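You operate a simulated robot arm through the tools that you are given. There is no shell and no other tool. Be economical: measure what you need, move in short steps, check, and stop when the job is done.

The job below is to be done with a simulated robot arm. You get a single attempt, and the scene is never put back.

TASK
Clear the elbow away, sweep up the loose grit and stop fan three.
Fine: The fan is running; lay the elbow with the blue band in the green parts tray first, use the blue hand broom and put it back. Dry hands at the button. Drop and damage nothing, leave nothing switched on. Set down upright: blue hand broom. What is to be rubbed or washed off counts as gone when no trace of it is left.
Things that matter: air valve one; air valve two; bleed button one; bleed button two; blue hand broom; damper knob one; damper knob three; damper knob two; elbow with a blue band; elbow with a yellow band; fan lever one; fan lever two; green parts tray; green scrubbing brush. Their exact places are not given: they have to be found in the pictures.

Only the result counts: the job must be done as asked and must still hold three seconds after the hand-in. Knocking over, shifting, dropping, spilling or breaking anything else fails it.

THE ROBOT
A 7-joint arm with a two-finger parallel gripper on a trunk, on a base that drives. Base frame: it is fixed to the floor where the robot stands at the start and does not move with it; the origin is under the middle of the robot, x ahead of it, y to its left, z up; the surface under the hand at the start is at about z = 780. Lengths are in mm, angles in degrees, forces in N, time in s.
With the tool pointing down near the work surface it reaches from about 300 to 720 mm from the robot's upright axis, wherever it stands. Its first joint turns from -166.0 to 166.0 degrees. Places, roughly: air valve one [5000, -800, 1100]; air valve two [2600, -800, 1100]; bleed button one [5000, -600, 1100]; bleed button two [2600, -600, 1100]; damper knob one [5000, -800, 1200]; damper knob three [300, -800, 1200]; damper knob two [2600, -800, 1200]; fan lever one [4900, -900, 1400]; fan lever two [2600, -900, 1400]; green parts tray [800, 100, 800]; lock bolt one [5000, -600, 1300]; lock bolt two [2600, -600, 1300]; loose grit [500, 0, 800]; start button one [5000, -600, 1400]; start button two [2600, -600, 1400]; stop button one [5000, -700, 1400]. Payload 1.57 kg.
The TCP is the grasp point between the finger pads, 30 mm short of the fingertips. In the tool frame z runs along the fingers and y along their closing line. Largest opening 80 mm; finger width 17, thickness 12; the body of the gripper, 40 by 82 mm, starts 80 mm behind the TCP.
Orientation is that of the tool frame in the base frame, as a unit quaternion [w, x, y, z]. With the fingers straight down and closing along the base's y, the tool's x points along the base's -x, its y along +y and its z along -z.

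THE INTERFACE
- The arm moves only by the tool apply_moves. Its argument "series" is a list of rows, each an object of numbers (a shift or turn left out is 0, a gripper value left out holds the last): "dx", "dy", "dz": the shift along the tool's x, y, z in units of 25 mm (1.0 is 25 mm); "wx", "wy", "wz": the turn, a rotation vector about the tool's x, y, z in units of 6 degrees (1.0 is 6 degrees); "hand": the finger opening in m, from 0 to 0.08. In form: [{"dx": .., "dy": .., "dz": .., "wx": .., "wy": .., "wz": .., "hand": ..}, ...]. A call has 1 to 12 rows; each row shifts and turns the commanded pose from where the row before left it, along the tool's axes as they then stand. A call with a number of a shift or a turn outside -1 to 1 is refused whole. Rows are played at 5 a second. More than 50 mm and 8.6 degrees between two rows, or a gripper value outside its range, and nothing of the call is played. A pose out of reach is approached as far as the arm can. The call stops where the force on the tool passes 40 N (or 10 N more than at its start, if that is more) or the arm is blocked; 0.2 s more then pass. The fingers move at their own pace (about 72 mm/s each) and stop on an object; they squeeze with about 42 N. The grip force told is the motor's: it shows also when the fingers shut on nothing. Time passes only in rows, and 0.2 s behind the last, so rows that do not move let the fingers close. The reply holds the time, the measured pose of the TCP, the force on the tool along the base axes, the opening and the grip force, in the units named above and with some noise, with the torque about the TCP (base axes, N m) and any sound that the robot's microphone picked up, and new pictures: "show" is both (left out), scene, wrist or none.
- Cameras (640 x 400 px; columns grow to the right, rows downward): "scene" is now at [-19.3, 80.5, 1428.8]; the picture's right is [-0.64, -0.77, 0.00], its down [-0.36, 0.30, -0.88] and it looks along [0.68, -0.57, -0.47] (base axes); focal length 296 px, centre (320, 200). "wrist" rides on the gripper at [72, -7, -122] in the tool frame; the picture's right is [0.09, 1.00, 0.00], its down [-0.84, 0.08, -0.54] and it looks along [-0.54, 0.05, 0.84] (tool axes); focal length 238 px, centre (320, 200).
- raise_lower(by): slides the trunk up (or, below 0, down) by that many mm; the arm and the scene camera ride with it, the base frame stays. It gives what a move gives, with no picture.
- steer(legs): drives the robot by 1 to 6 legs, each [ahead, left, turn to the left] in mm, mm and degrees, along the robot's own axes; the way and the turn of a leg run together, so that a leg with both is an arc; at most 1500 mm and 180 degrees a leg. The arm and the cameras ride along, it lands a little off, and it stops where it bumps. It gives what a move gives, and a new picture of the scene camera.
- turn_head(pan, tilt): turns the head with the scene camera to pan (to the left, within 86 degrees either way) and tilt (down, from -29 to 69), counted from straight ahead of the robot. It gives what a move gives, and a new picture of the scene camera.
- measure_at(camera, pixels): for up to 12 pixels [column, row] of the newest picture of that camera ("zoom" is the newest enlarged one), the place [x, y, z] in the base frame of the surface seen there, good to about 2 mm. It takes no simulated time.
- inspect(camera, box): a new picture of the part [left, top, right, bottom] of that camera's present view, enlarged. It takes no simulated time.
- close_job(): hands the job in; it is judged then, once.

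Work in short steps. Measure before you move; look again where a grasp or a placing could have gone wrong, and mend it. You have 80 turns and 260 pictures in all, those below and enlarged ones among them. Open the gripper and draw the arm clear of the work before you hand the job in, unless the task says otherwise; then end with one line.

The tools are called as name(argument=value, ...) on one line, values as JSON. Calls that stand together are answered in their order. apply_moves: Moves the arm, as the interface text tells. Its arguments: {"type":"object","properties":{"series":{"type":"array","items":{"type":"object","properties":{"dx":{"type":"number"},"dy":{"type":"number"},"dz":{"type":"number"},"wx":{"type":"number"},"wy":{"type":"number"},"wz":{"type":"number"},"hand":{"type":"number"}}}},"show":{"type":"string","enum":["both","scene","wrist","none"]}},"required":["series"]} The other tools are called the same way: raise_lower (by) slides the trunk up or down; steer (legs) drives the base; turn_head (pan, tilt) turns the head that bears the scene camera; measure_at (camera, pixels) gives the place of the surface under pixels of a picture; inspect (camera, box) takes an enlarged picture of a part of a camera's view; close_job () hands the job in.

At the start:

```text
clock: 0.0
eef_pos: [424.6, -59.4, 998.8]
tool_rot: [0.001, 0.001, 1.0, 0.0]
force: [-0.1, -0.3, -0.3]
torque: [-0.01, 0.0, 0.03]
finger_gap: 80.1
finger_force: 0.0
trunk travel left (down, up): [-75.0, 40.0]
robot x, y, heading: [1.0, 2.5, -0.0]
head pan, tilt: [-40.1, 28.0]
```

scene: 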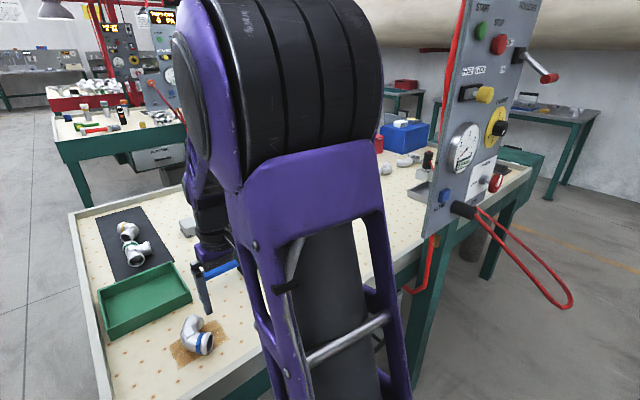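
wrist: 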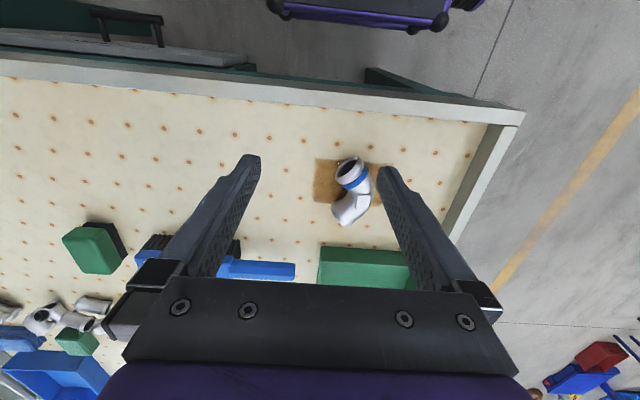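

The wrist picture shows the elbow with the blue band at about (350,190) on the grit, the green tray at (365,268), and the blue broom at (255,270). I measure these first and enlarge the views.

measure_at(camera="wrist", pixels=[[350, 165], [355, 183], [350, 212], [316, 160], [318, 200], [385, 170], [322, 250], [410, 252], [225, 268], [292, 270], [150, 245], [100, 250]])

inspect(camera="wrist", box=[220, 120, 460, 290])

turn_head(pan=-10, tilt=45)

inspect(camera="wrist", box=[0, 200, 320, 400])

```text
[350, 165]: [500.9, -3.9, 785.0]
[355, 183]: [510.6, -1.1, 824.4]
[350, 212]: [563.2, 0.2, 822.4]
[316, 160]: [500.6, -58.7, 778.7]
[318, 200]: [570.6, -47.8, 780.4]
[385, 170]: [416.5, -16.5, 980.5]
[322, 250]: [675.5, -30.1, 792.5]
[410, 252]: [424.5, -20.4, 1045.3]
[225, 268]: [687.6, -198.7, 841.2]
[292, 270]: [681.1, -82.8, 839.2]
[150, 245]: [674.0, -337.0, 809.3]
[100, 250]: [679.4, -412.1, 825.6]
```

```text
2.35 times, centred on (340, 205) of wrist
```

zoom: 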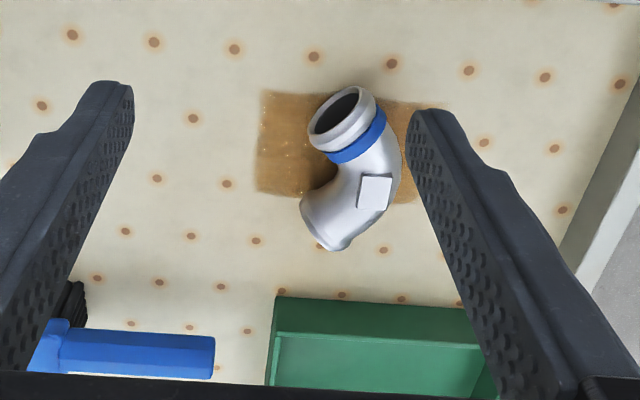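

```text
clock: 0.9
eef_pos: [425.1, -59.0, 1000.3]
tool_rot: [0.0, 0.0, 1.0, 0.0]
force: [0.9, 0.1, 0.2]
torque: [-0.02, -0.02, -0.03]
finger_gap: 80.1
finger_force: 0.0
trunk travel left (down, up): [-75.0, 40.0]
robot x, y, heading: [-0.9, -3.0, 0.0]
head pan, tilt: [-10.0, 45.0]
```

scene: 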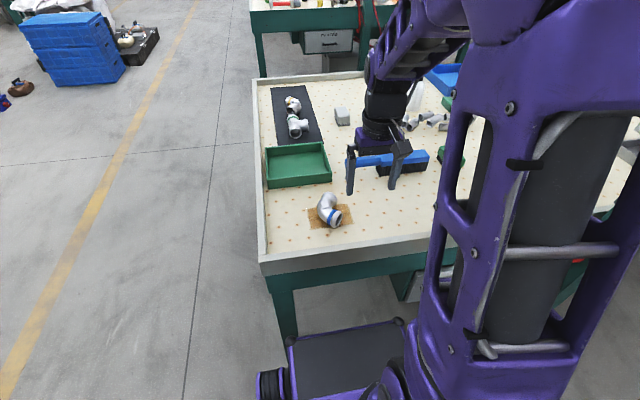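

```text
2.00 times, centred on (160, 300) of wrist
```

zoom: 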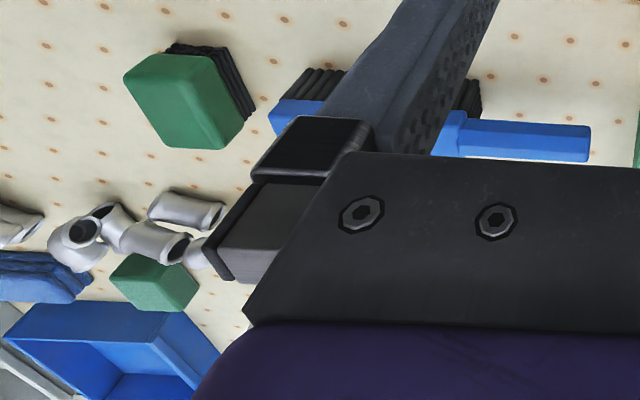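

The head view shows elbow (330,210), tray (298,165), broom (400,160). I enlarge the work area.

inspect(camera="scene", box=[240, 70, 480, 250])

measure_at(camera="scene", pixels=[[268, 148], [322, 143], [330, 180], [270, 186], [300, 165], [372, 160], [426, 154], [408, 172], [310, 228], [351, 224], [325, 207], [448, 158]])

```text
2.22 times, centred on (360, 160) of scene
```

zoom: 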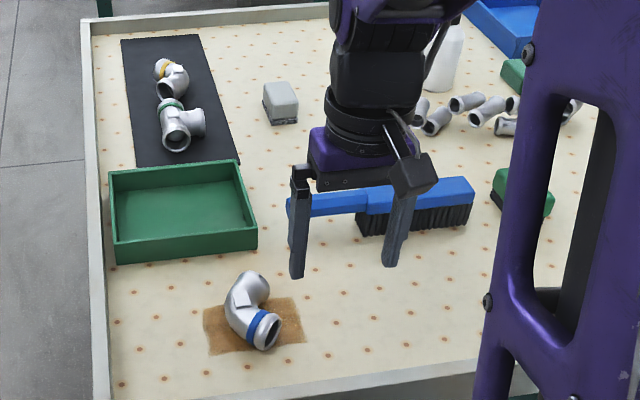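

```text
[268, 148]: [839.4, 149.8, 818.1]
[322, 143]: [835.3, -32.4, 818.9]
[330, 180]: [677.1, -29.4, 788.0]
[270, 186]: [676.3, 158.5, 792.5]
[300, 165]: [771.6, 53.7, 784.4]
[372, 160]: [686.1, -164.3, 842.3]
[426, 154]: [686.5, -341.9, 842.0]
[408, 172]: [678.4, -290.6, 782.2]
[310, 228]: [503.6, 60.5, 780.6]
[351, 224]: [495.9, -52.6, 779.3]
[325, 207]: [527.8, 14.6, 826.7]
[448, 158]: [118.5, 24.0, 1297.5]
```

Tray spans x 677–840, y −32…155; the elbow is around (530,5). I move over the elbow for a closer look before grasping.

apply_moves(series=[{"dx": -0.8, "dy": 0.6, "dz": 0.5}, {"dx": -0.8, "dy": 0.6, "dz": 0.5}, {"dx": -0.8, "dy": 0.6, "dz": 0.5}, {"dx": -0.8, "dy": 0.6, "dz": 0.5}, {}], show="both")

inspect(camera="wrist", box=[220, 100, 420, 260])

```text
clock: 2.1
eef_pos: [506.0, 0.9, 948.5]
tool_rot: [0.001, 0.0, 1.0, 0.0]
force: [-0.1, -0.2, 0.2]
torque: [0.01, 0.0, 0.03]
finger_gap: 80.1
finger_force: 0.1
trunk travel left (down, up): [-75.0, 40.0]
robot x, y, heading: [-1.7, 2.9, -0.2]
head pan, tilt: [-10.0, 45.0]
```

scene: 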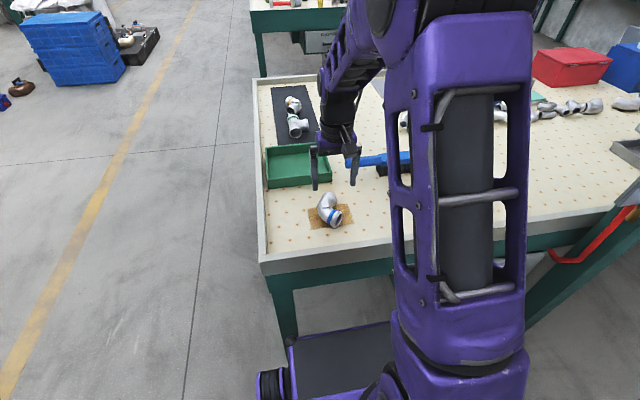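
wrist: 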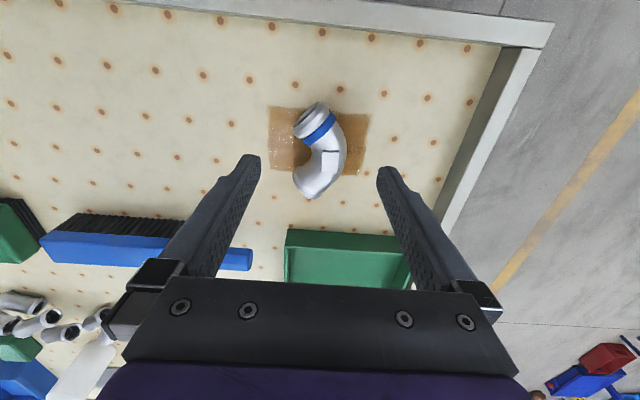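

```text
2.50 times, centred on (320, 180) of wrist
```

zoom: 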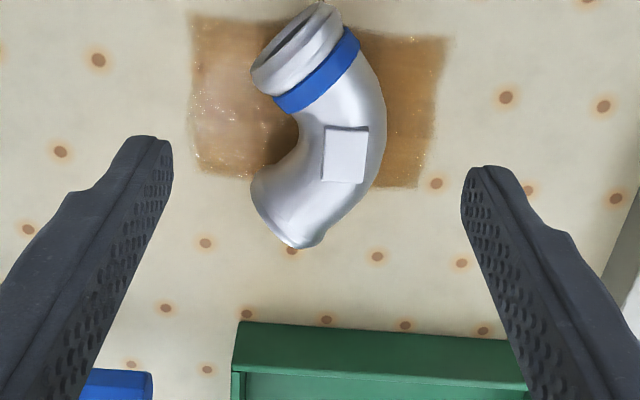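

The elbow is clear in the zoom; I measure its outline, tag and grit corners.

measure_at(camera="zoom", pixels=[[325, 30], [318, 82], [345, 150], [325, 180], [385, 130], [300, 130], [285, 215], [315, 160], [195, 20], [445, 40], [195, 165], [425, 185]])

inspect(camera="scene", box=[290, 180, 370, 240])

```text
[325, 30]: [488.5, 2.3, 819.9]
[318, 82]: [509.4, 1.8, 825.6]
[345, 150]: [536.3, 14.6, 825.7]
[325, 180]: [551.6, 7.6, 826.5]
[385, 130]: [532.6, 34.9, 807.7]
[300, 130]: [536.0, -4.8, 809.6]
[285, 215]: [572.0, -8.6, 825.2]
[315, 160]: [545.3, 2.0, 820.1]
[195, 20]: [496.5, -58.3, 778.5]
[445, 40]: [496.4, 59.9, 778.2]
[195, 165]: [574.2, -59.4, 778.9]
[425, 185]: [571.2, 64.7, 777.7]
```

```text
6.67 times, centred on (330, 210) of scene
```

zoom: 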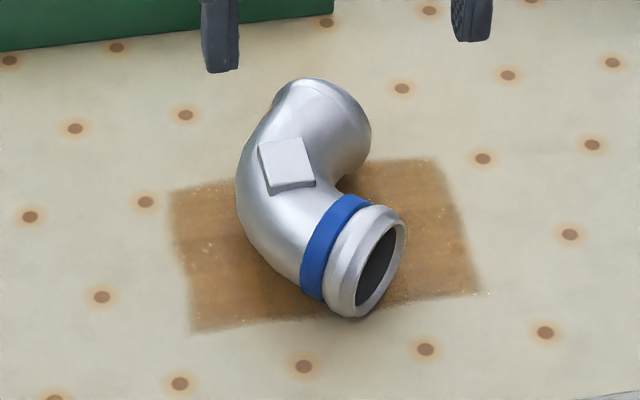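

Elbow tube mid-part runs along x at (536,15), 40 wide, top 826. I line up above it and go down to TCP z≈850, then check.

apply_moves(series=[{"dx": -0.6, "dy": 0.28}, {"dx": -0.6, "dy": 0.28}, {"dz": 0.9}, {"dz": 0.9}, {"dz": 0.9}, {"dz": 0.9}, {}], show="wrist")

```text
clock: 3.8
eef_pos: [533.1, 14.3, 860.3]
tool_rot: [0.0, 0.0, 1.0, -0.001]
force: [-0.2, 0.3, -1.0]
torque: [-0.01, 0.01, 0.04]
finger_gap: 79.9
finger_force: 0.1
trunk travel left (down, up): [-75.0, 40.0]
robot x, y, heading: [1.1, 4.8, 0.0]
head pan, tilt: [-10.0, 45.0]
```

wrist: 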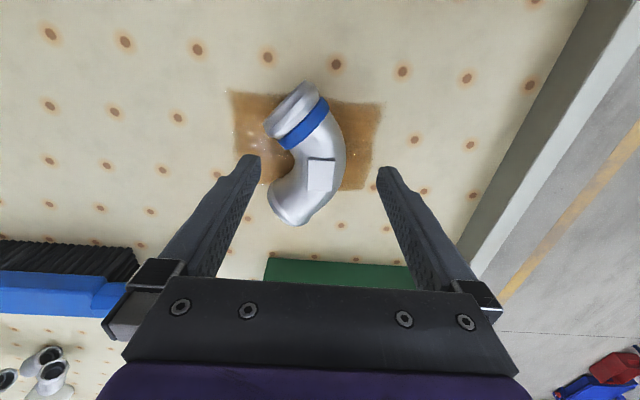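

Aligned; I go down to z≈816 and close on the tube.

apply_moves(series=[{"dx": -0.12, "dz": 0.88}, {"dz": 0.88}, {"hand": 0.03}, {"hand": 0.03}, {"hand": 0.03}, {"hand": 0.03}], show="both")

```text
clock: 5.2
eef_pos: [536.4, 14.1, 818.1]
tool_rot: [0.0, 0.0, 1.0, 0.0]
force: [0.4, -1.2, 0.5]
torque: [-0.11, -0.2, -0.04]
finger_gap: 46.0
finger_force: 42.7
trunk travel left (down, up): [-75.0, 40.0]
robot x, y, heading: [-1.1, -1.2, 0.0]
head pan, tilt: [-10.0, 45.0]
```

scene: 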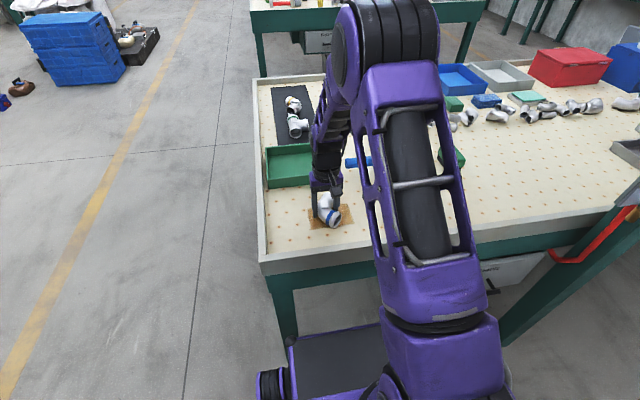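
wrist: 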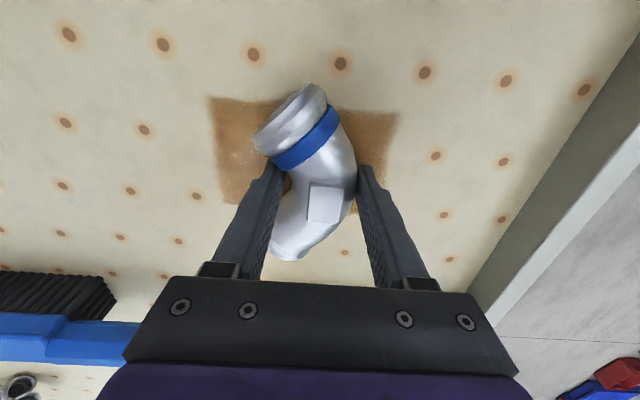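

Grip is firm (46 mm, 42 N). I lift and carry toward the tray at (740,50), seeing whether reach suffices.

apply_moves(series=[{"dz": -0.8}, {"dz": -0.9}, {"dz": -0.9}, {"dz": -0.8}, {"dx": -1, "dy": 0.2}, {"dx": -1, "dy": 0.2}, {"dx": -1, "dy": 0.2}, {"dx": -1, "dy": 0.2}, {"dx": -1, "dy": 0.2}, {"dx": -1, "dy": 0.2}, {"dx": -1, "dy": 0.2}, {"dx": -1, "dy": 0.1}], show="both")

```text
clock: 7.8
eef_pos: [727.5, 50.3, 899.6]
tool_rot: [-0.002, 0.001, 1.0, 0.0]
force: [-0.9, 0.1, -4.4]
torque: [0.03, -0.01, 0.0]
finger_gap: 45.6
finger_force: 42.1
out of reach, approached as far as the arm can: row 12
trunk travel left (down, up): [-75.0, 40.0]
robot x, y, heading: [0.8, -4.8, -0.1]
head pan, tilt: [-10.0, 45.0]
```

scene: 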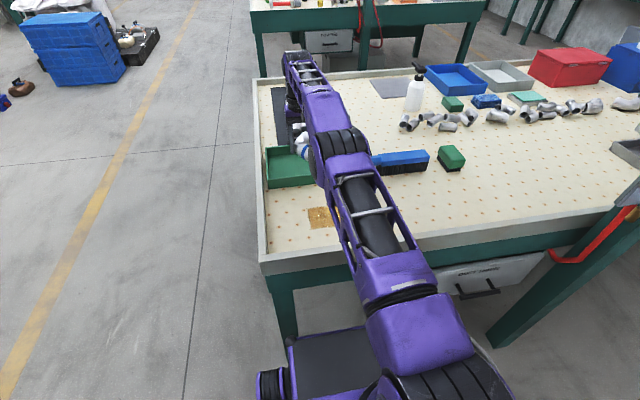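
wrist: 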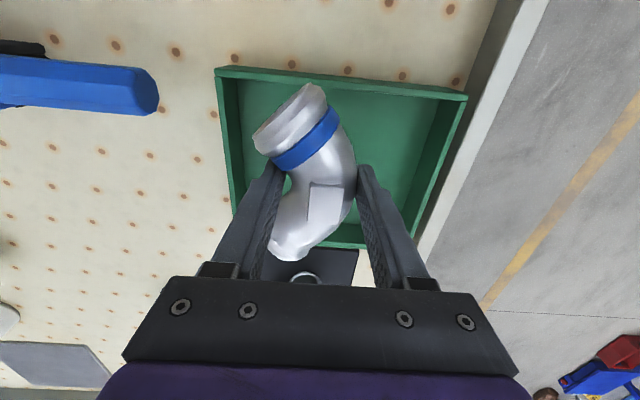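

The arm is at its limit at x≈727. The base front is seen at (390,325) just behind the bench; I drive ahead a modest 60 mm.

steer(legs=[[60, 0, 0]])

measure_at(camera="scene", pixels=[[340, 340], [290, 345], [365, 325], [290, 262], [285, 320]])

```text
clock: 8.7
eef_pos: [788.1, 51.5, 899.7]
tool_rot: [0.0, 0.0, 1.0, -0.001]
force: [1.1, 0.4, -6.1]
torque: [0.05, 0.01, -0.01]
finger_gap: 45.6
finger_force: 42.2
trunk travel left (down, up): [-75.0, 40.0]
robot x, y, heading: [57.2, 1.5, 0.1]
head pan, tilt: [-10.0, 45.0]
```

scene: 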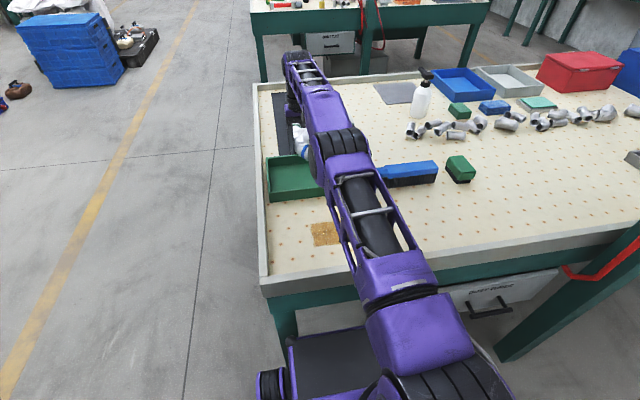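

```text
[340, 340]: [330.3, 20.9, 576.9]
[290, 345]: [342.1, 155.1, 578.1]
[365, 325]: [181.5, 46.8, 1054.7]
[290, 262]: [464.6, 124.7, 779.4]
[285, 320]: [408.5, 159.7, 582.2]
```

Now TCP is at (788,51). I back off to x≈757 and lower to z≈832, then look.

apply_moves(series=[{"dx": 0.6, "dy": 0.1}, {"dx": 0.65, "dy": 0.1}, {"dz": 0.7}, {"dz": 0.7}, {"dz": 0.7}, {"dz": 0.6}, {}], show="wrist")

```text
clock: 10.3
eef_pos: [757.0, 56.4, 832.8]
tool_rot: [0.0, 0.0, 1.0, 0.0]
force: [0.3, 0.3, -5.0]
torque: [0.04, 0.02, -0.02]
finger_gap: 45.7
finger_force: 41.7
trunk travel left (down, up): [-75.0, 40.0]
robot x, y, heading: [56.8, -2.5, 0.2]
head pan, tilt: [-10.0, 45.0]
```

wrist: 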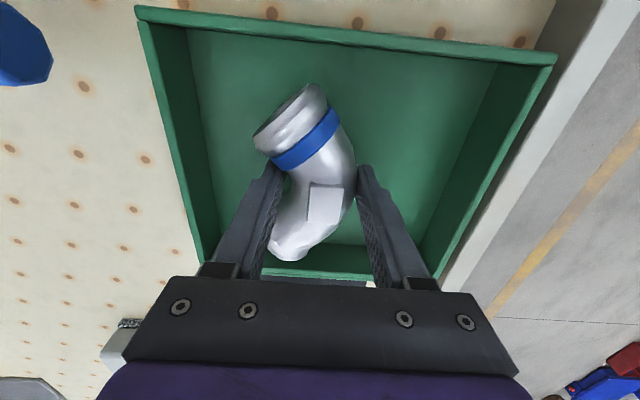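

The elbow is inside the tray. I lower the last ~8 mm in fine steps.

apply_moves(series=[{"dz": 0.12}, {"dz": 0.12}, {"dz": 0.1}, {}], show="none")

```text
clock: 11.3
eef_pos: [756.4, 56.2, 823.7]
tool_rot: [0.0, 0.0, 1.0, -0.001]
force: [-0.4, -0.1, -5.0]
torque: [0.07, 0.03, 0.03]
finger_gap: 45.7
finger_force: 42.3
trunk travel left (down, up): [-75.0, 40.0]
robot x, y, heading: [63.1, 1.0, -0.1]
head pan, tilt: [-10.0, 45.0]
```

No contact yet (still −5 N load); a little lower.

apply_moves(series=[{"dz": 0.06}, {"dz": 0.06}, {}], show="none")

```text
clock: 12.1
eef_pos: [756.3, 57.3, 823.5]
tool_rot: [0.001, 0.001, 1.0, 0.0]
force: [-0.5, 0.9, 8.3]
torque: [-0.21, 0.47, -0.12]
finger_gap: 45.8
finger_force: 41.7
trunk travel left (down, up): [-75.0, 40.0]
robot x, y, heading: [60.8, 4.3, 0.0]
head pan, tilt: [-10.0, 45.0]
```

Contact felt (+8 N). I open and rise.

apply_moves(series=[{"hand": 0.056}, {"hand": 0.07}, {"hand": 0.08}, {"dz": -0.6}, {"dz": -1}, {"dz": -1}, {"dz": -1}, {"dz": -1}], show="both")

```text
clock: 13.9
eef_pos: [756.4, 56.9, 934.8]
tool_rot: [0.0, 0.0, 1.0, 0.0]
force: [-0.6, -0.5, 0.8]
torque: [-0.01, -0.02, 0.01]
finger_gap: 80.0
finger_force: 0.0
trunk travel left (down, up): [-75.0, 40.0]
robot x, y, heading: [57.7, -0.6, -0.0]
head pan, tilt: [-10.0, 45.0]
```

scene: 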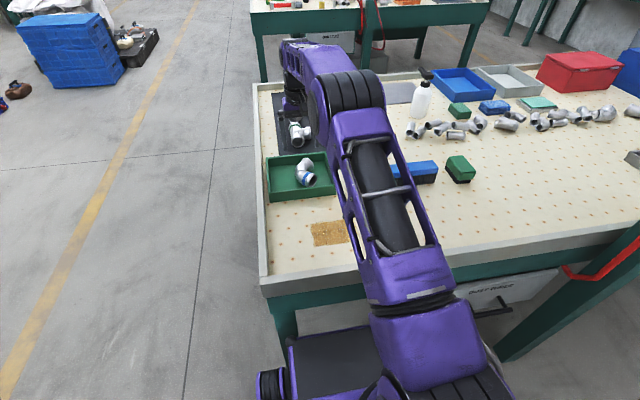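
wrist: 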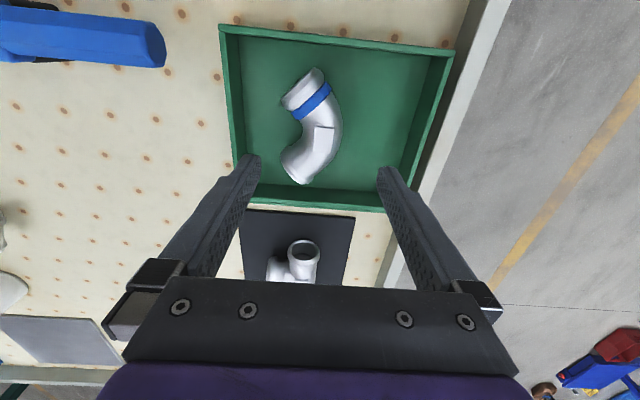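

The elbow lies in the tray. Next I travel above the broom handle (about (690,−140)) and start turning so the fingers close along x.

apply_moves(series=[{"dx": 0.33, "dy": -0.98}, {"dx": 0.33, "dy": -0.98}, {"dx": 0.33, "dy": -0.98}, {"dx": 0.33, "dy": -0.98}, {"dx": 0.33, "dy": -0.98}, {"dx": 0.33, "dy": -0.98}, {"dx": 0.33, "dy": -0.98}, {"dx": 0.33, "dy": -0.98}, {}], show="wrist")

apply_moves(series=[{"wz": 1}, {"wz": 1}, {"wz": 1}, {"wz": 1}, {"wz": 1}, {"wz": 1}, {"wz": 1}, {"wz": 1}, {"wz": 1}, {"wz": 1}, {"wz": 1}, {"wz": 1}], show="none")

apply_moves(series=[{"wz": 1}, {"wz": 1}, {"wz": 1}, {}], show="both")

```text
clock: 15.9
eef_pos: [689.1, -138.3, 935.2]
tool_rot: [0.0, 0.0, 1.0, 0.0]
force: [1.1, 0.0, -0.2]
torque: [-0.02, 0.01, 0.0]
finger_gap: 80.0
finger_force: 0.1
trunk travel left (down, up): [-75.0, 40.0]
robot x, y, heading: [61.1, -0.3, 0.1]
head pan, tilt: [-10.0, 45.0]
```

wrist: 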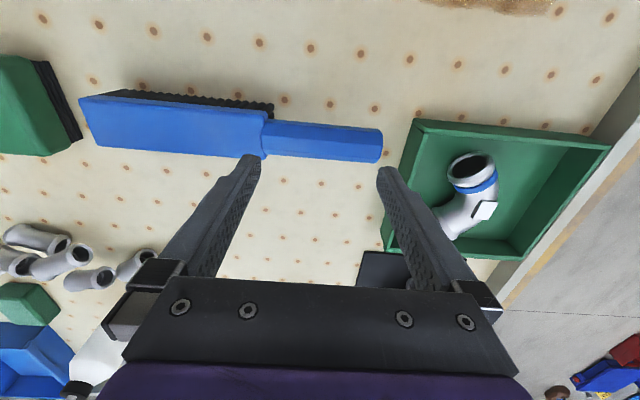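

```text
clock: 18.5
eef_pos: [691.3, -139.9, 936.5]
tool_rot: [0.0, 0.588, 0.809, 0.0]
force: [0.0, -0.5, 0.5]
torque: [-0.02, -0.01, 0.0]
finger_gap: 80.0
finger_force: 0.0
trunk travel left (down, up): [-75.0, 40.0]
robot x, y, heading: [56.2, -0.3, 0.1]
head pan, tilt: [-10.0, 45.0]
```

```text
clock: 19.5
eef_pos: [692.4, -139.4, 935.9]
tool_rot: [0.0, 0.708, 0.707, 0.0]
force: [0.5, -0.6, 0.0]
torque: [0.0, 0.01, 0.02]
finger_gap: 79.9
finger_force: 0.1
trunk travel left (down, up): [-75.0, 40.0]
robot x, y, heading: [58.9, -0.5, -0.1]
head pan, tilt: [-10.0, 45.0]
```

scene: 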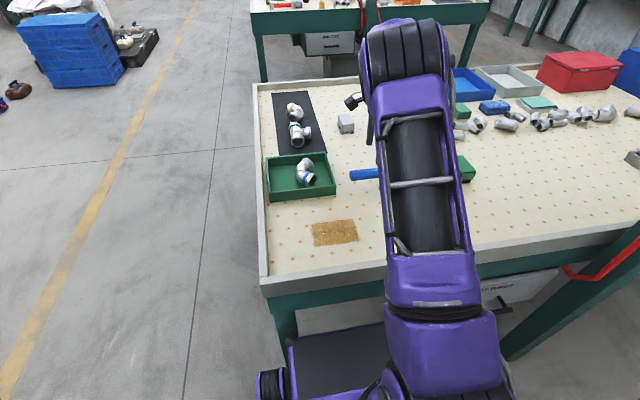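
wrist: 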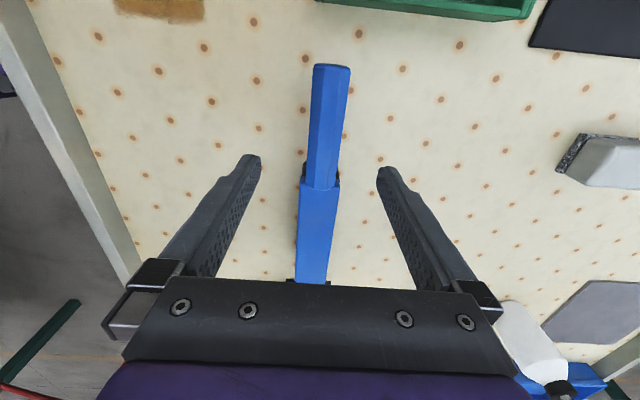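

The handle is in view between the fingers: tip (330,70), junction (320,187). I measure it, and the bench rim and left edge.

measure_at(camera="wrist", pixels=[[331, 72], [329, 100], [316, 120], [341, 120], [324, 150], [312, 170], [333, 170], [320, 184], [318, 230], [300, 230], [333, 230], [315, 275]])

measure_at(camera="scene", pixels=[[262, 230], [265, 270], [315, 240], [338, 283], [352, 220], [357, 240], [314, 246]])

inspect(camera="wrist", box=[250, 40, 410, 300])

```text
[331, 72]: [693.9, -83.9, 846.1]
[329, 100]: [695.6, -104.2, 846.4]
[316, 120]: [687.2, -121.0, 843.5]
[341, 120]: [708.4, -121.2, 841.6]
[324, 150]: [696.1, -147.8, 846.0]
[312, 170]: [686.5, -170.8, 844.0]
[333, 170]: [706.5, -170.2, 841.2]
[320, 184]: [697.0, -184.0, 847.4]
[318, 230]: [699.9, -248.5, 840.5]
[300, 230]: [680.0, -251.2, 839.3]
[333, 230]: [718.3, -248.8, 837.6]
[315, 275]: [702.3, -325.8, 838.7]
```

```text
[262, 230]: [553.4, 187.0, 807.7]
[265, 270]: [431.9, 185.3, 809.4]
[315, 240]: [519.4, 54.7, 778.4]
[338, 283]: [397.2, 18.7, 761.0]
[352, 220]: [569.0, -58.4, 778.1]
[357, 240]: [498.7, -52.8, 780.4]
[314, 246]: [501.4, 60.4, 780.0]
```

```text
1.54 times, centred on (330, 170) of wrist
```

zoom: 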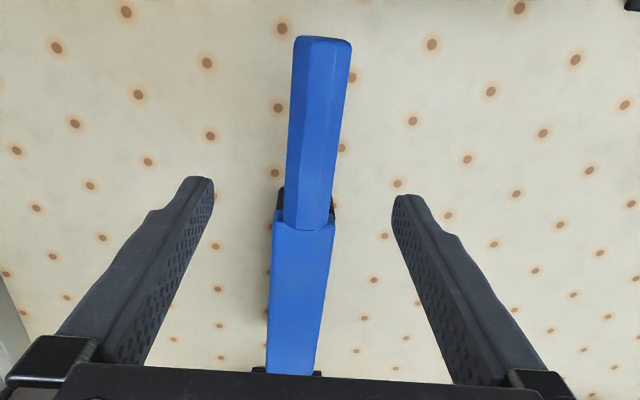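

Handle: axis x≈697, top z 846, from y −84 to −184. I grasp near the block at (697,−165), TCP z≈832 (tool x is now base +y).

apply_moves(series=[{"dx": -0.5, "dy": 0.1}, {"dx": -0.5, "dy": 0.08}, {"dz": 0.9}, {"dz": 0.9}, {"dz": 0.9}, {"dz": 0.8}, {"dz": 0.66}, {}], show="wrist")

```text
clock: 21.3
eef_pos: [696.3, -163.2, 833.7]
tool_rot: [0.0, 0.707, 0.708, 0.0]
force: [0.1, -0.1, 0.1]
torque: [-0.03, 0.03, -0.01]
finger_gap: 80.2
finger_force: 0.2
trunk travel left (down, up): [-75.0, 40.0]
robot x, y, heading: [61.2, -2.2, -0.3]
head pan, tilt: [-10.0, 45.0]
```

wrist: 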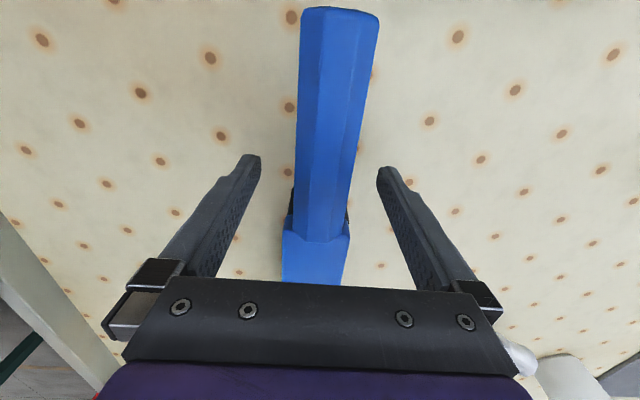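

The handle lies centred between the fingers; I close.

apply_moves(series=[{"hand": 0.015}, {"hand": 0.015}, {"hand": 0.015}, {"hand": 0.015}, {"hand": 0.015}], show="wrist")

```text
clock: 22.5
eef_pos: [695.1, -162.9, 831.5]
tool_rot: [0.0, 0.707, 0.708, 0.0]
force: [0.9, 0.0, -0.4]
torque: [-0.01, 0.0, 0.05]
finger_gap: 31.2
finger_force: 40.0
trunk travel left (down, up): [-75.0, 40.0]
robot x, y, heading: [59.4, -2.0, 0.2]
head pan, tilt: [-10.0, 45.0]
```

wrist: 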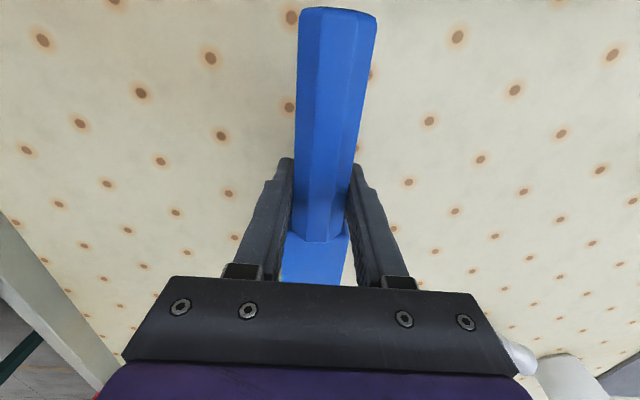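

Gripped at 31 mm. I lift 75 mm and bring it back in x to 600, checking for droop.

apply_moves(series=[{"dz": -0.6}, {"dz": -0.8}, {"dz": -0.8}, {"dz": -0.8}, {"dy": -0.9}, {"dy": -1}, {"dy": -1}, {"dy": -0.9}, {}], show="both")

```text
clock: 24.5
eef_pos: [600.0, -164.9, 908.9]
tool_rot: [0.0, 0.706, 0.708, 0.001]
force: [-0.2, -0.4, -2.2]
torque: [0.22, 0.03, 0.0]
finger_gap: 31.0
finger_force: 40.1
trunk travel left (down, up): [-75.0, 40.0]
robot x, y, heading: [62.8, -1.0, 0.1]
head pan, tilt: [-10.0, 45.0]
```

scene: 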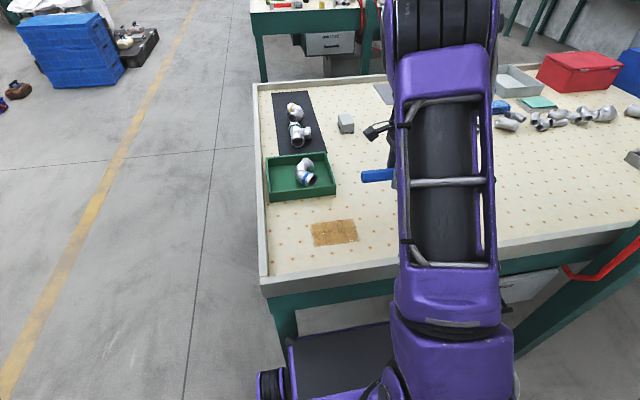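
wrist: 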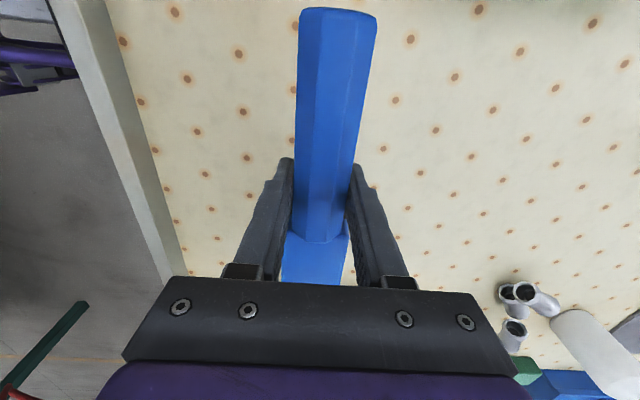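

No droop. I carry it over in +y to TCP y≈97, so the block is just beyond the grit.

apply_moves(series=[{"dx": 0.95}, {"dx": 0.95}, {"dx": 0.95}, {"dx": 0.95}, {"dx": 0.95}, {"dx": 0.95}, {"dx": 0.95}, {"dx": 0.95}, {"dx": 0.95}, {"dx": 0.95}, {"dx": 0.95}, {}], show="both")

```text
clock: 27.1
eef_pos: [601.7, 99.2, 906.7]
tool_rot: [0.0, 0.708, 0.706, 0.0]
force: [-1.2, 0.2, -1.8]
torque: [0.25, 0.01, 0.04]
finger_gap: 30.8
finger_force: 39.8
trunk travel left (down, up): [-75.0, 40.0]
robot x, y, heading: [56.7, -1.2, -0.0]
head pan, tilt: [-10.0, 45.0]
```

scene: 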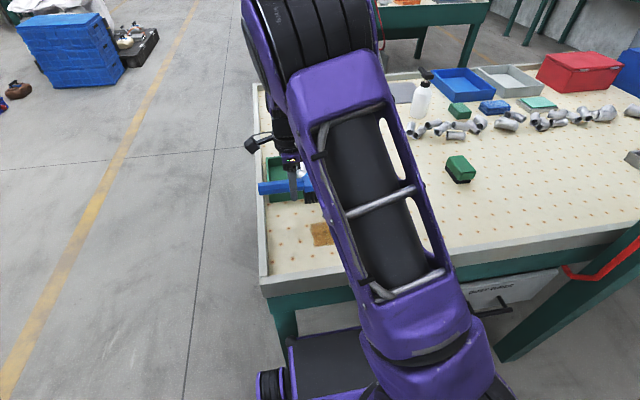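
wrist: 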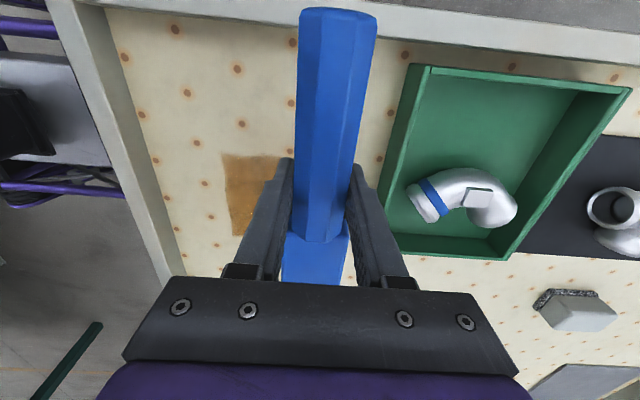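

Positioned. I lower to the bristle contact height (TCP ≈832).

apply_moves(series=[{"dz": 0.9}, {"dz": 0.9}, {"dz": 0.8}, {"dz": 0.32}, {"dz": 0.1}, {}], show="none")

```text
clock: 28.5
eef_pos: [600.7, 97.2, 832.6]
tool_rot: [-0.001, 0.707, 0.707, 0.001]
force: [0.3, 0.3, 5.3]
torque: [-0.91, 0.11, 0.07]
finger_gap: 30.8
finger_force: 40.2
trunk travel left (down, up): [-75.0, 40.0]
robot x, y, heading: [60.0, -2.8, -0.0]
head pan, tilt: [-10.0, 45.0]
```

Bristles touch with ~7 N. I sweep toward the robot over the whole grit and back once, at this height.

apply_moves(series=[{"dy": -0.7}, {"dy": -0.7}, {"dy": -0.7}, {"dy": -0.7}, {"dy": -0.7}, {"dy": -0.7}, {}], show="both")

```text
clock: 30.1
eef_pos: [495.6, 96.5, 831.2]
tool_rot: [0.002, 0.707, 0.707, 0.0]
force: [4.2, 0.8, 17.3]
torque: [-0.55, -0.01, 0.2]
finger_gap: 31.0
finger_force: 39.8
trunk travel left (down, up): [-75.0, 40.0]
robot x, y, heading: [60.2, -3.1, -0.0]
head pan, tilt: [-10.0, 45.0]
```

scene: 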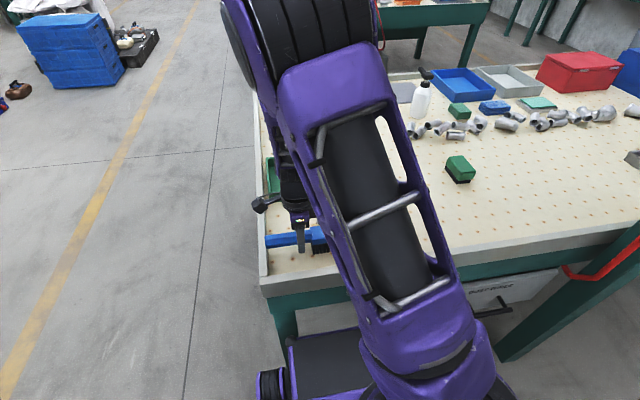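
wrist: 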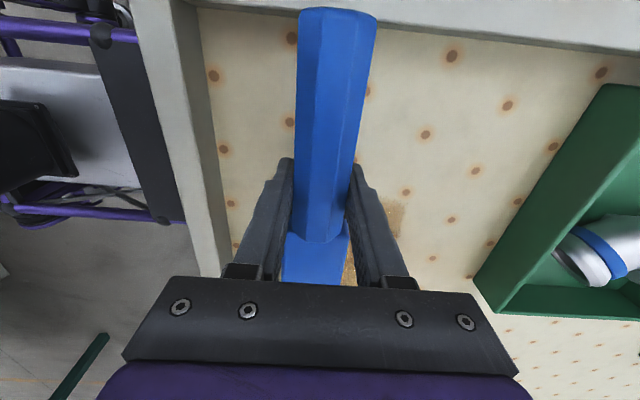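

The grit is partly gone (a patch remains near (395,215) in wrist). I do a full back-and-forth stroke.

apply_moves(series=[{"dy": -0.3, "dx": 0.1}, {"dy": 0.7}, {"dy": 0.7}, {"dy": 0.7}, {"dy": 0.7}, {"dy": 0.7}, {"dy": 0.3, "dx": -0.3}, {"dy": -0.7}, {"dy": -0.7}, {"dy": -0.7}, {"dy": -0.7}, {"dy": -0.7}], show="wrist")

apply_moves(series=[{"dy": -0.3, "dx": 0.1}, {"dy": 0.7}, {"dy": 0.7}, {"dy": 0.7}, {"dy": 0.7}, {"dy": 0.7}, {"dy": 0.7, "dx": 0.1}, {}], show="both")

```text
clock: 32.7
eef_pos: [494.1, 91.1, 830.9]
tool_rot: [0.0, 0.707, 0.707, -0.001]
force: [-0.1, 0.6, 7.4]
torque: [-0.02, -0.27, 0.01]
finger_gap: 30.9
finger_force: 40.0
trunk travel left (down, up): [-75.0, 40.0]
robot x, y, heading: [56.4, -1.9, -0.1]
head pan, tilt: [-10.0, 45.0]
```

wrist: 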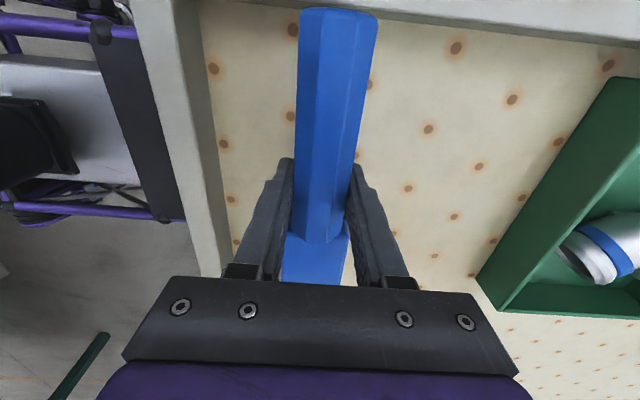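

```text
clock: 34.5
eef_pos: [592.7, 96.9, 832.5]
tool_rot: [0.0, 0.708, 0.707, 0.0]
force: [-1.6, -0.5, 5.6]
torque: [0.03, 0.07, -0.03]
finger_gap: 31.1
finger_force: 39.8
trunk travel left (down, up): [-75.0, 40.0]
robot x, y, heading: [55.1, 0.8, -0.0]
head pan, tilt: [-10.0, 45.0]
```

scene: 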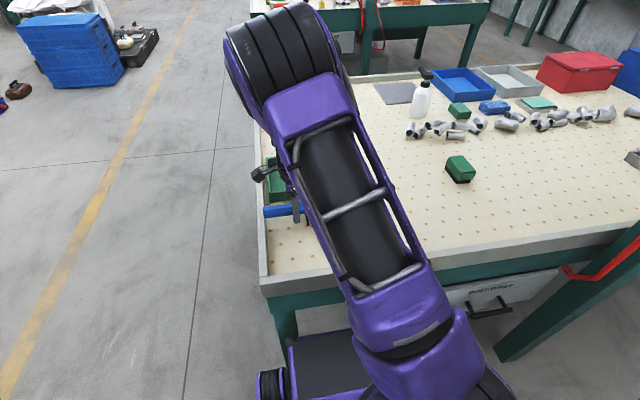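
wrist: 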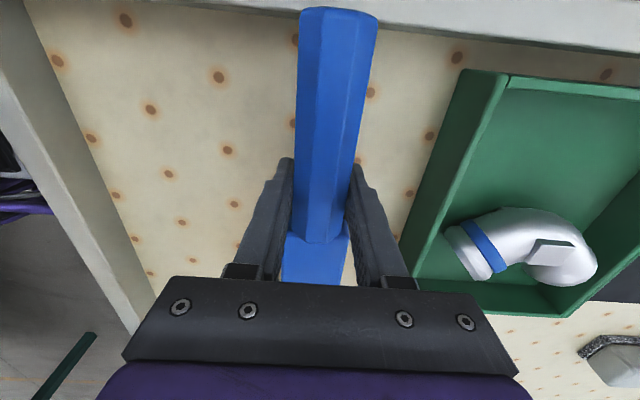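

The visible area is clean. I lift and carry the broom back in y, then inspect the patch.

apply_moves(series=[{"dz": -1}, {"dz": -1}, {"dz": -1}, {"dx": -1}, {"dx": -1}, {"dx": -1}, {"dx": -1}, {"dx": -1}, {"dx": -1}, {"dx": -1}, {"dx": -1}, {"dx": -1}], show="scene")

inspect(camera="scene", box=[260, 190, 400, 278])

```text
clock: 37.1
eef_pos: [592.6, -126.8, 905.7]
tool_rot: [0.0, 0.707, 0.708, 0.0]
force: [-1.0, 0.0, -2.7]
torque: [0.23, -0.03, 0.01]
finger_gap: 31.1
finger_force: 39.9
trunk travel left (down, up): [-75.0, 40.0]
robot x, y, heading: [59.8, 1.5, 0.1]
head pan, tilt: [-10.0, 45.0]
```

scene: 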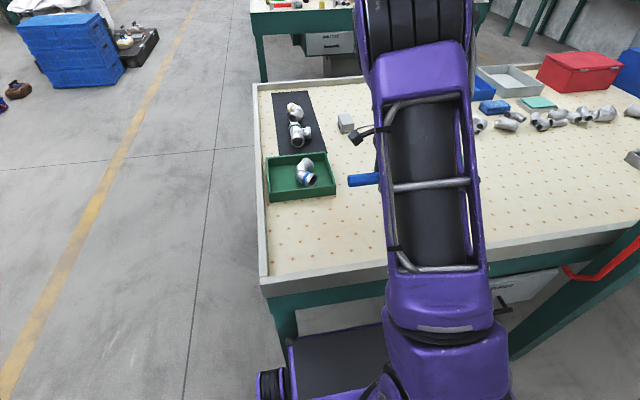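

```text
4.55 times, centred on (330, 234) of scene
```

zoom: 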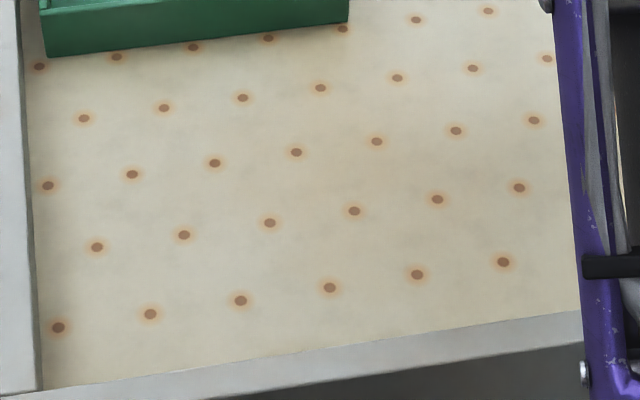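

No trace of grit is left. I return the broom to its place: TCP (695.5,−163), first above it.

apply_moves(series=[{"dx": -0.72, "dy": 0.8}, {"dx": -0.72, "dy": 0.8}, {"dy": 0.85}, {"dy": 0.85}, {"dy": 0.82}, {"dz": 0.9}, {"dz": 0.9}, {"dz": 0.7}, {"dz": 0.3}, {}], show="wrist")

```text
clock: 39.3
eef_pos: [694.8, -164.7, 836.5]
tool_rot: [-0.001, 0.707, 0.707, 0.0]
force: [-0.8, 0.0, -2.3]
torque: [0.25, 0.0, -0.02]
finger_gap: 30.9
finger_force: 40.3
trunk travel left (down, up): [-75.0, 40.0]
robot x, y, heading: [58.5, 4.0, -0.3]
head pan, tilt: [-10.0, 45.0]
```

wrist: 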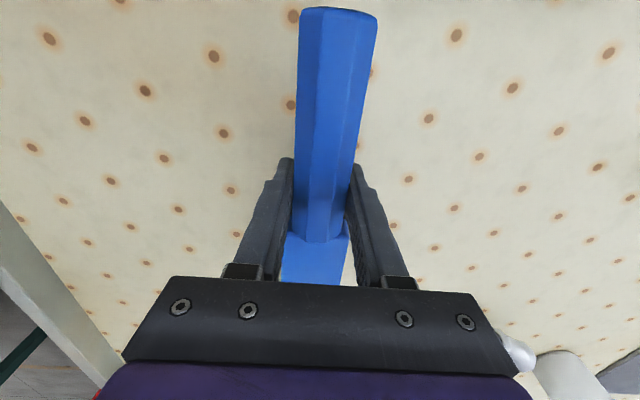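

Just above; I lower the last ~4 mm to contact.

apply_moves(series=[{"dz": 0.08}, {"dz": 0.06}, {}], show="none")

```text
clock: 40.1
eef_pos: [696.2, -164.2, 833.4]
tool_rot: [0.0, 0.707, 0.707, 0.0]
force: [-0.9, -0.1, -1.9]
torque: [0.23, 0.01, 0.06]
finger_gap: 31.0
finger_force: 39.4
trunk travel left (down, up): [-75.0, 40.0]
robot x, y, heading: [62.2, -0.3, 0.3]
head pan, tilt: [-10.0, 45.0]
```

Still unloaded; a touch further.

apply_moves(series=[{"dz": 0.05}, {"dz": 0.03}, {}], show="none")

```text
clock: 40.9
eef_pos: [695.2, -163.7, 832.4]
tool_rot: [-0.001, 0.707, 0.708, 0.0]
force: [-1.1, 1.2, 4.9]
torque: [0.14, 0.09, -0.02]
finger_gap: 31.1
finger_force: 40.3
trunk travel left (down, up): [-75.0, 40.0]
robot x, y, heading: [62.1, 2.2, -0.1]
head pan, tilt: [-10.0, 45.0]
```

Contact is made (+5 N). I open, rise, and turn the head to look toward fan station three.

apply_moves(series=[{"hand": 0.045}, {"hand": 0.06}, {"hand": 0.08}, {"hand": 0.08}, {"dz": -0.8}, {"dz": -1}, {"dz": -1}, {"dz": -1}, {"dz": -1}, {"dz": -1}, {}], show="both")

turn_head(pan=-80, tilt=10)

```text
clock: 43.3
eef_pos: [695.2, -165.4, 976.2]
tool_rot: [0.0, 0.707, 0.707, 0.001]
force: [0.0, -0.4, 0.2]
torque: [-0.01, -0.02, -0.03]
finger_gap: 79.9
finger_force: 0.0
trunk travel left (down, up): [-75.0, 40.0]
robot x, y, heading: [60.6, 0.6, -0.0]
head pan, tilt: [-10.0, 45.0]
```

scene: 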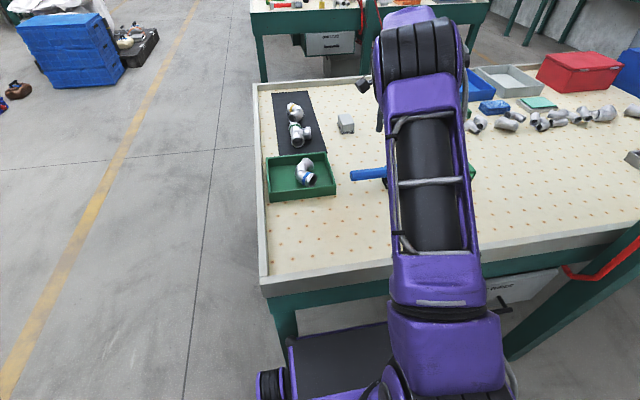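
wrist: 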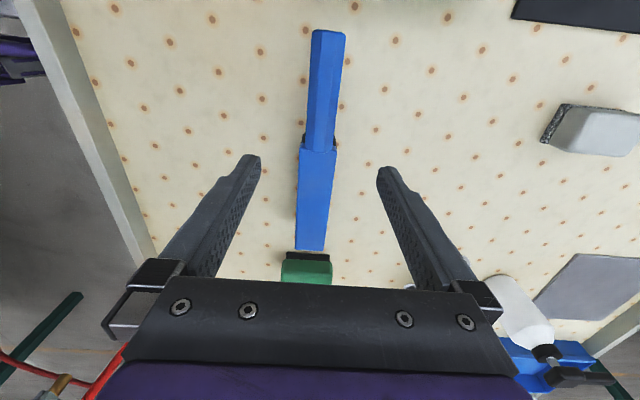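

```text
clock: 44.7
eef_pos: [694.9, -164.5, 975.7]
tool_rot: [0.0, 0.707, 0.707, 0.001]
force: [-0.6, 0.1, -0.3]
torque: [0.0, -0.01, 0.03]
finger_gap: 79.8
finger_force: 0.1
trunk travel left (down, up): [-75.0, 40.0]
robot x, y, heading: [57.0, 0.9, -0.2]
head pan, tilt: [-80.0, 10.0]
```

scene: 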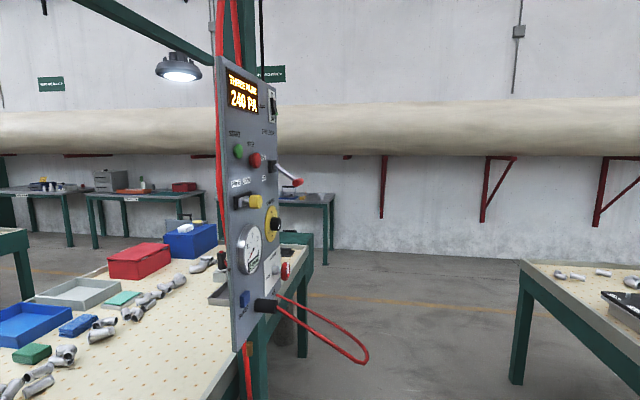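

The control panel stands at (250,210) to the robot's right. I enlarge and measure it.

inspect(camera="scene", box=[205, 50, 325, 360])

measure_at(camera="scene", pixels=[[220, 65], [277, 90], [235, 340], [238, 150], [255, 160], [298, 183], [242, 96], [250, 250], [255, 200], [275, 225], [243, 299], [266, 306]])

```text
1.29 times, centred on (265, 205) of scene
```

zoom: 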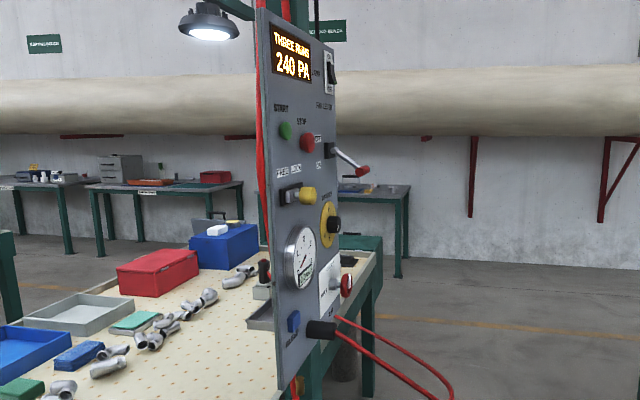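

```text
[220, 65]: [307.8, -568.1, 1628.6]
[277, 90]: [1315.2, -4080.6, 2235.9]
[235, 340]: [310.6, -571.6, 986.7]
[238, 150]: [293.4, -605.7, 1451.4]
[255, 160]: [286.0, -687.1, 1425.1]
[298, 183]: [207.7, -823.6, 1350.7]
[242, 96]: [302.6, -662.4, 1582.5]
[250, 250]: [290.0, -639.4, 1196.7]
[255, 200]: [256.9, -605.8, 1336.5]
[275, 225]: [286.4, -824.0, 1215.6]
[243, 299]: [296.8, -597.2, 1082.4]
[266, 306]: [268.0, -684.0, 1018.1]
```

The panel faces −x at x≈300, y −570…−850. I need to stand in front of it near x≈−300. I measure the cable loop and the right-hand bench for clearance, and begin retracting the arm over free space.

measure_at(camera="scene", pixels=[[366, 355], [330, 352], [525, 268], [640, 385], [520, 370], [285, 340], [300, 330], [420, 330], [252, 385]])

apply_moves(series=[{"dz": -1}, {"dz": -1}, {"dy": -1}, {"dy": -1}, {"dy": -1}, {"dy": -1}, {"dy": -1}, {"dy": -1}, {"dy": -1}, {"dy": -1}, {"dy": -1}, {}], show="none")

turn_head(pan=-86, tilt=35)

```text
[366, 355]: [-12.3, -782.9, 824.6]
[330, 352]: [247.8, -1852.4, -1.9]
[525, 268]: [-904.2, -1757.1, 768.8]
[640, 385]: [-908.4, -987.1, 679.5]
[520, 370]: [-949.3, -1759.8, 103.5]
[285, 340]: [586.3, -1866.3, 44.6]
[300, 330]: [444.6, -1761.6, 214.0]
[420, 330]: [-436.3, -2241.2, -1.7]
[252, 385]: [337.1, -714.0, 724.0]
```

```text
clock: 47.3
eef_pos: [469.8, -164.7, 1026.6]
tool_rot: [0.0, 0.707, 0.707, 0.0]
force: [-0.1, 0.7, 0.8]
torque: [-0.02, -0.01, -0.04]
finger_gap: 80.2
finger_force: 0.0
trunk travel left (down, up): [-75.0, 40.0]
robot x, y, heading: [57.7, -1.0, -0.1]
head pan, tilt: [-80.0, 10.0]
```

```text
clock: 48.2
eef_pos: [470.1, -164.0, 1026.8]
tool_rot: [-0.001, 0.707, 0.707, 0.0]
force: [0.2, 0.6, -0.4]
torque: [-0.02, -0.02, 0.01]
finger_gap: 80.0
finger_force: 0.0
trunk travel left (down, up): [-75.0, 40.0]
robot x, y, heading: [61.6, -1.7, -0.1]
head pan, tilt: [-85.9, 35.0]
```

scene: 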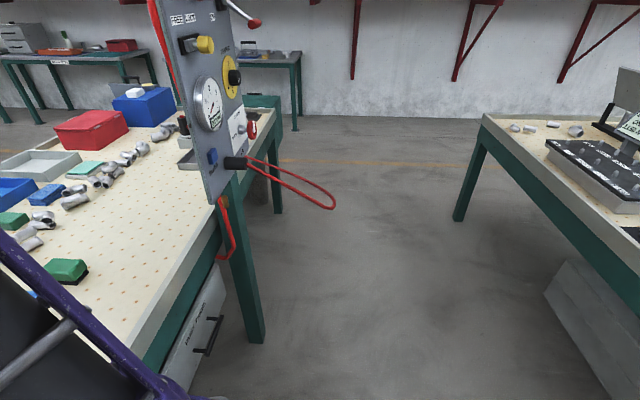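

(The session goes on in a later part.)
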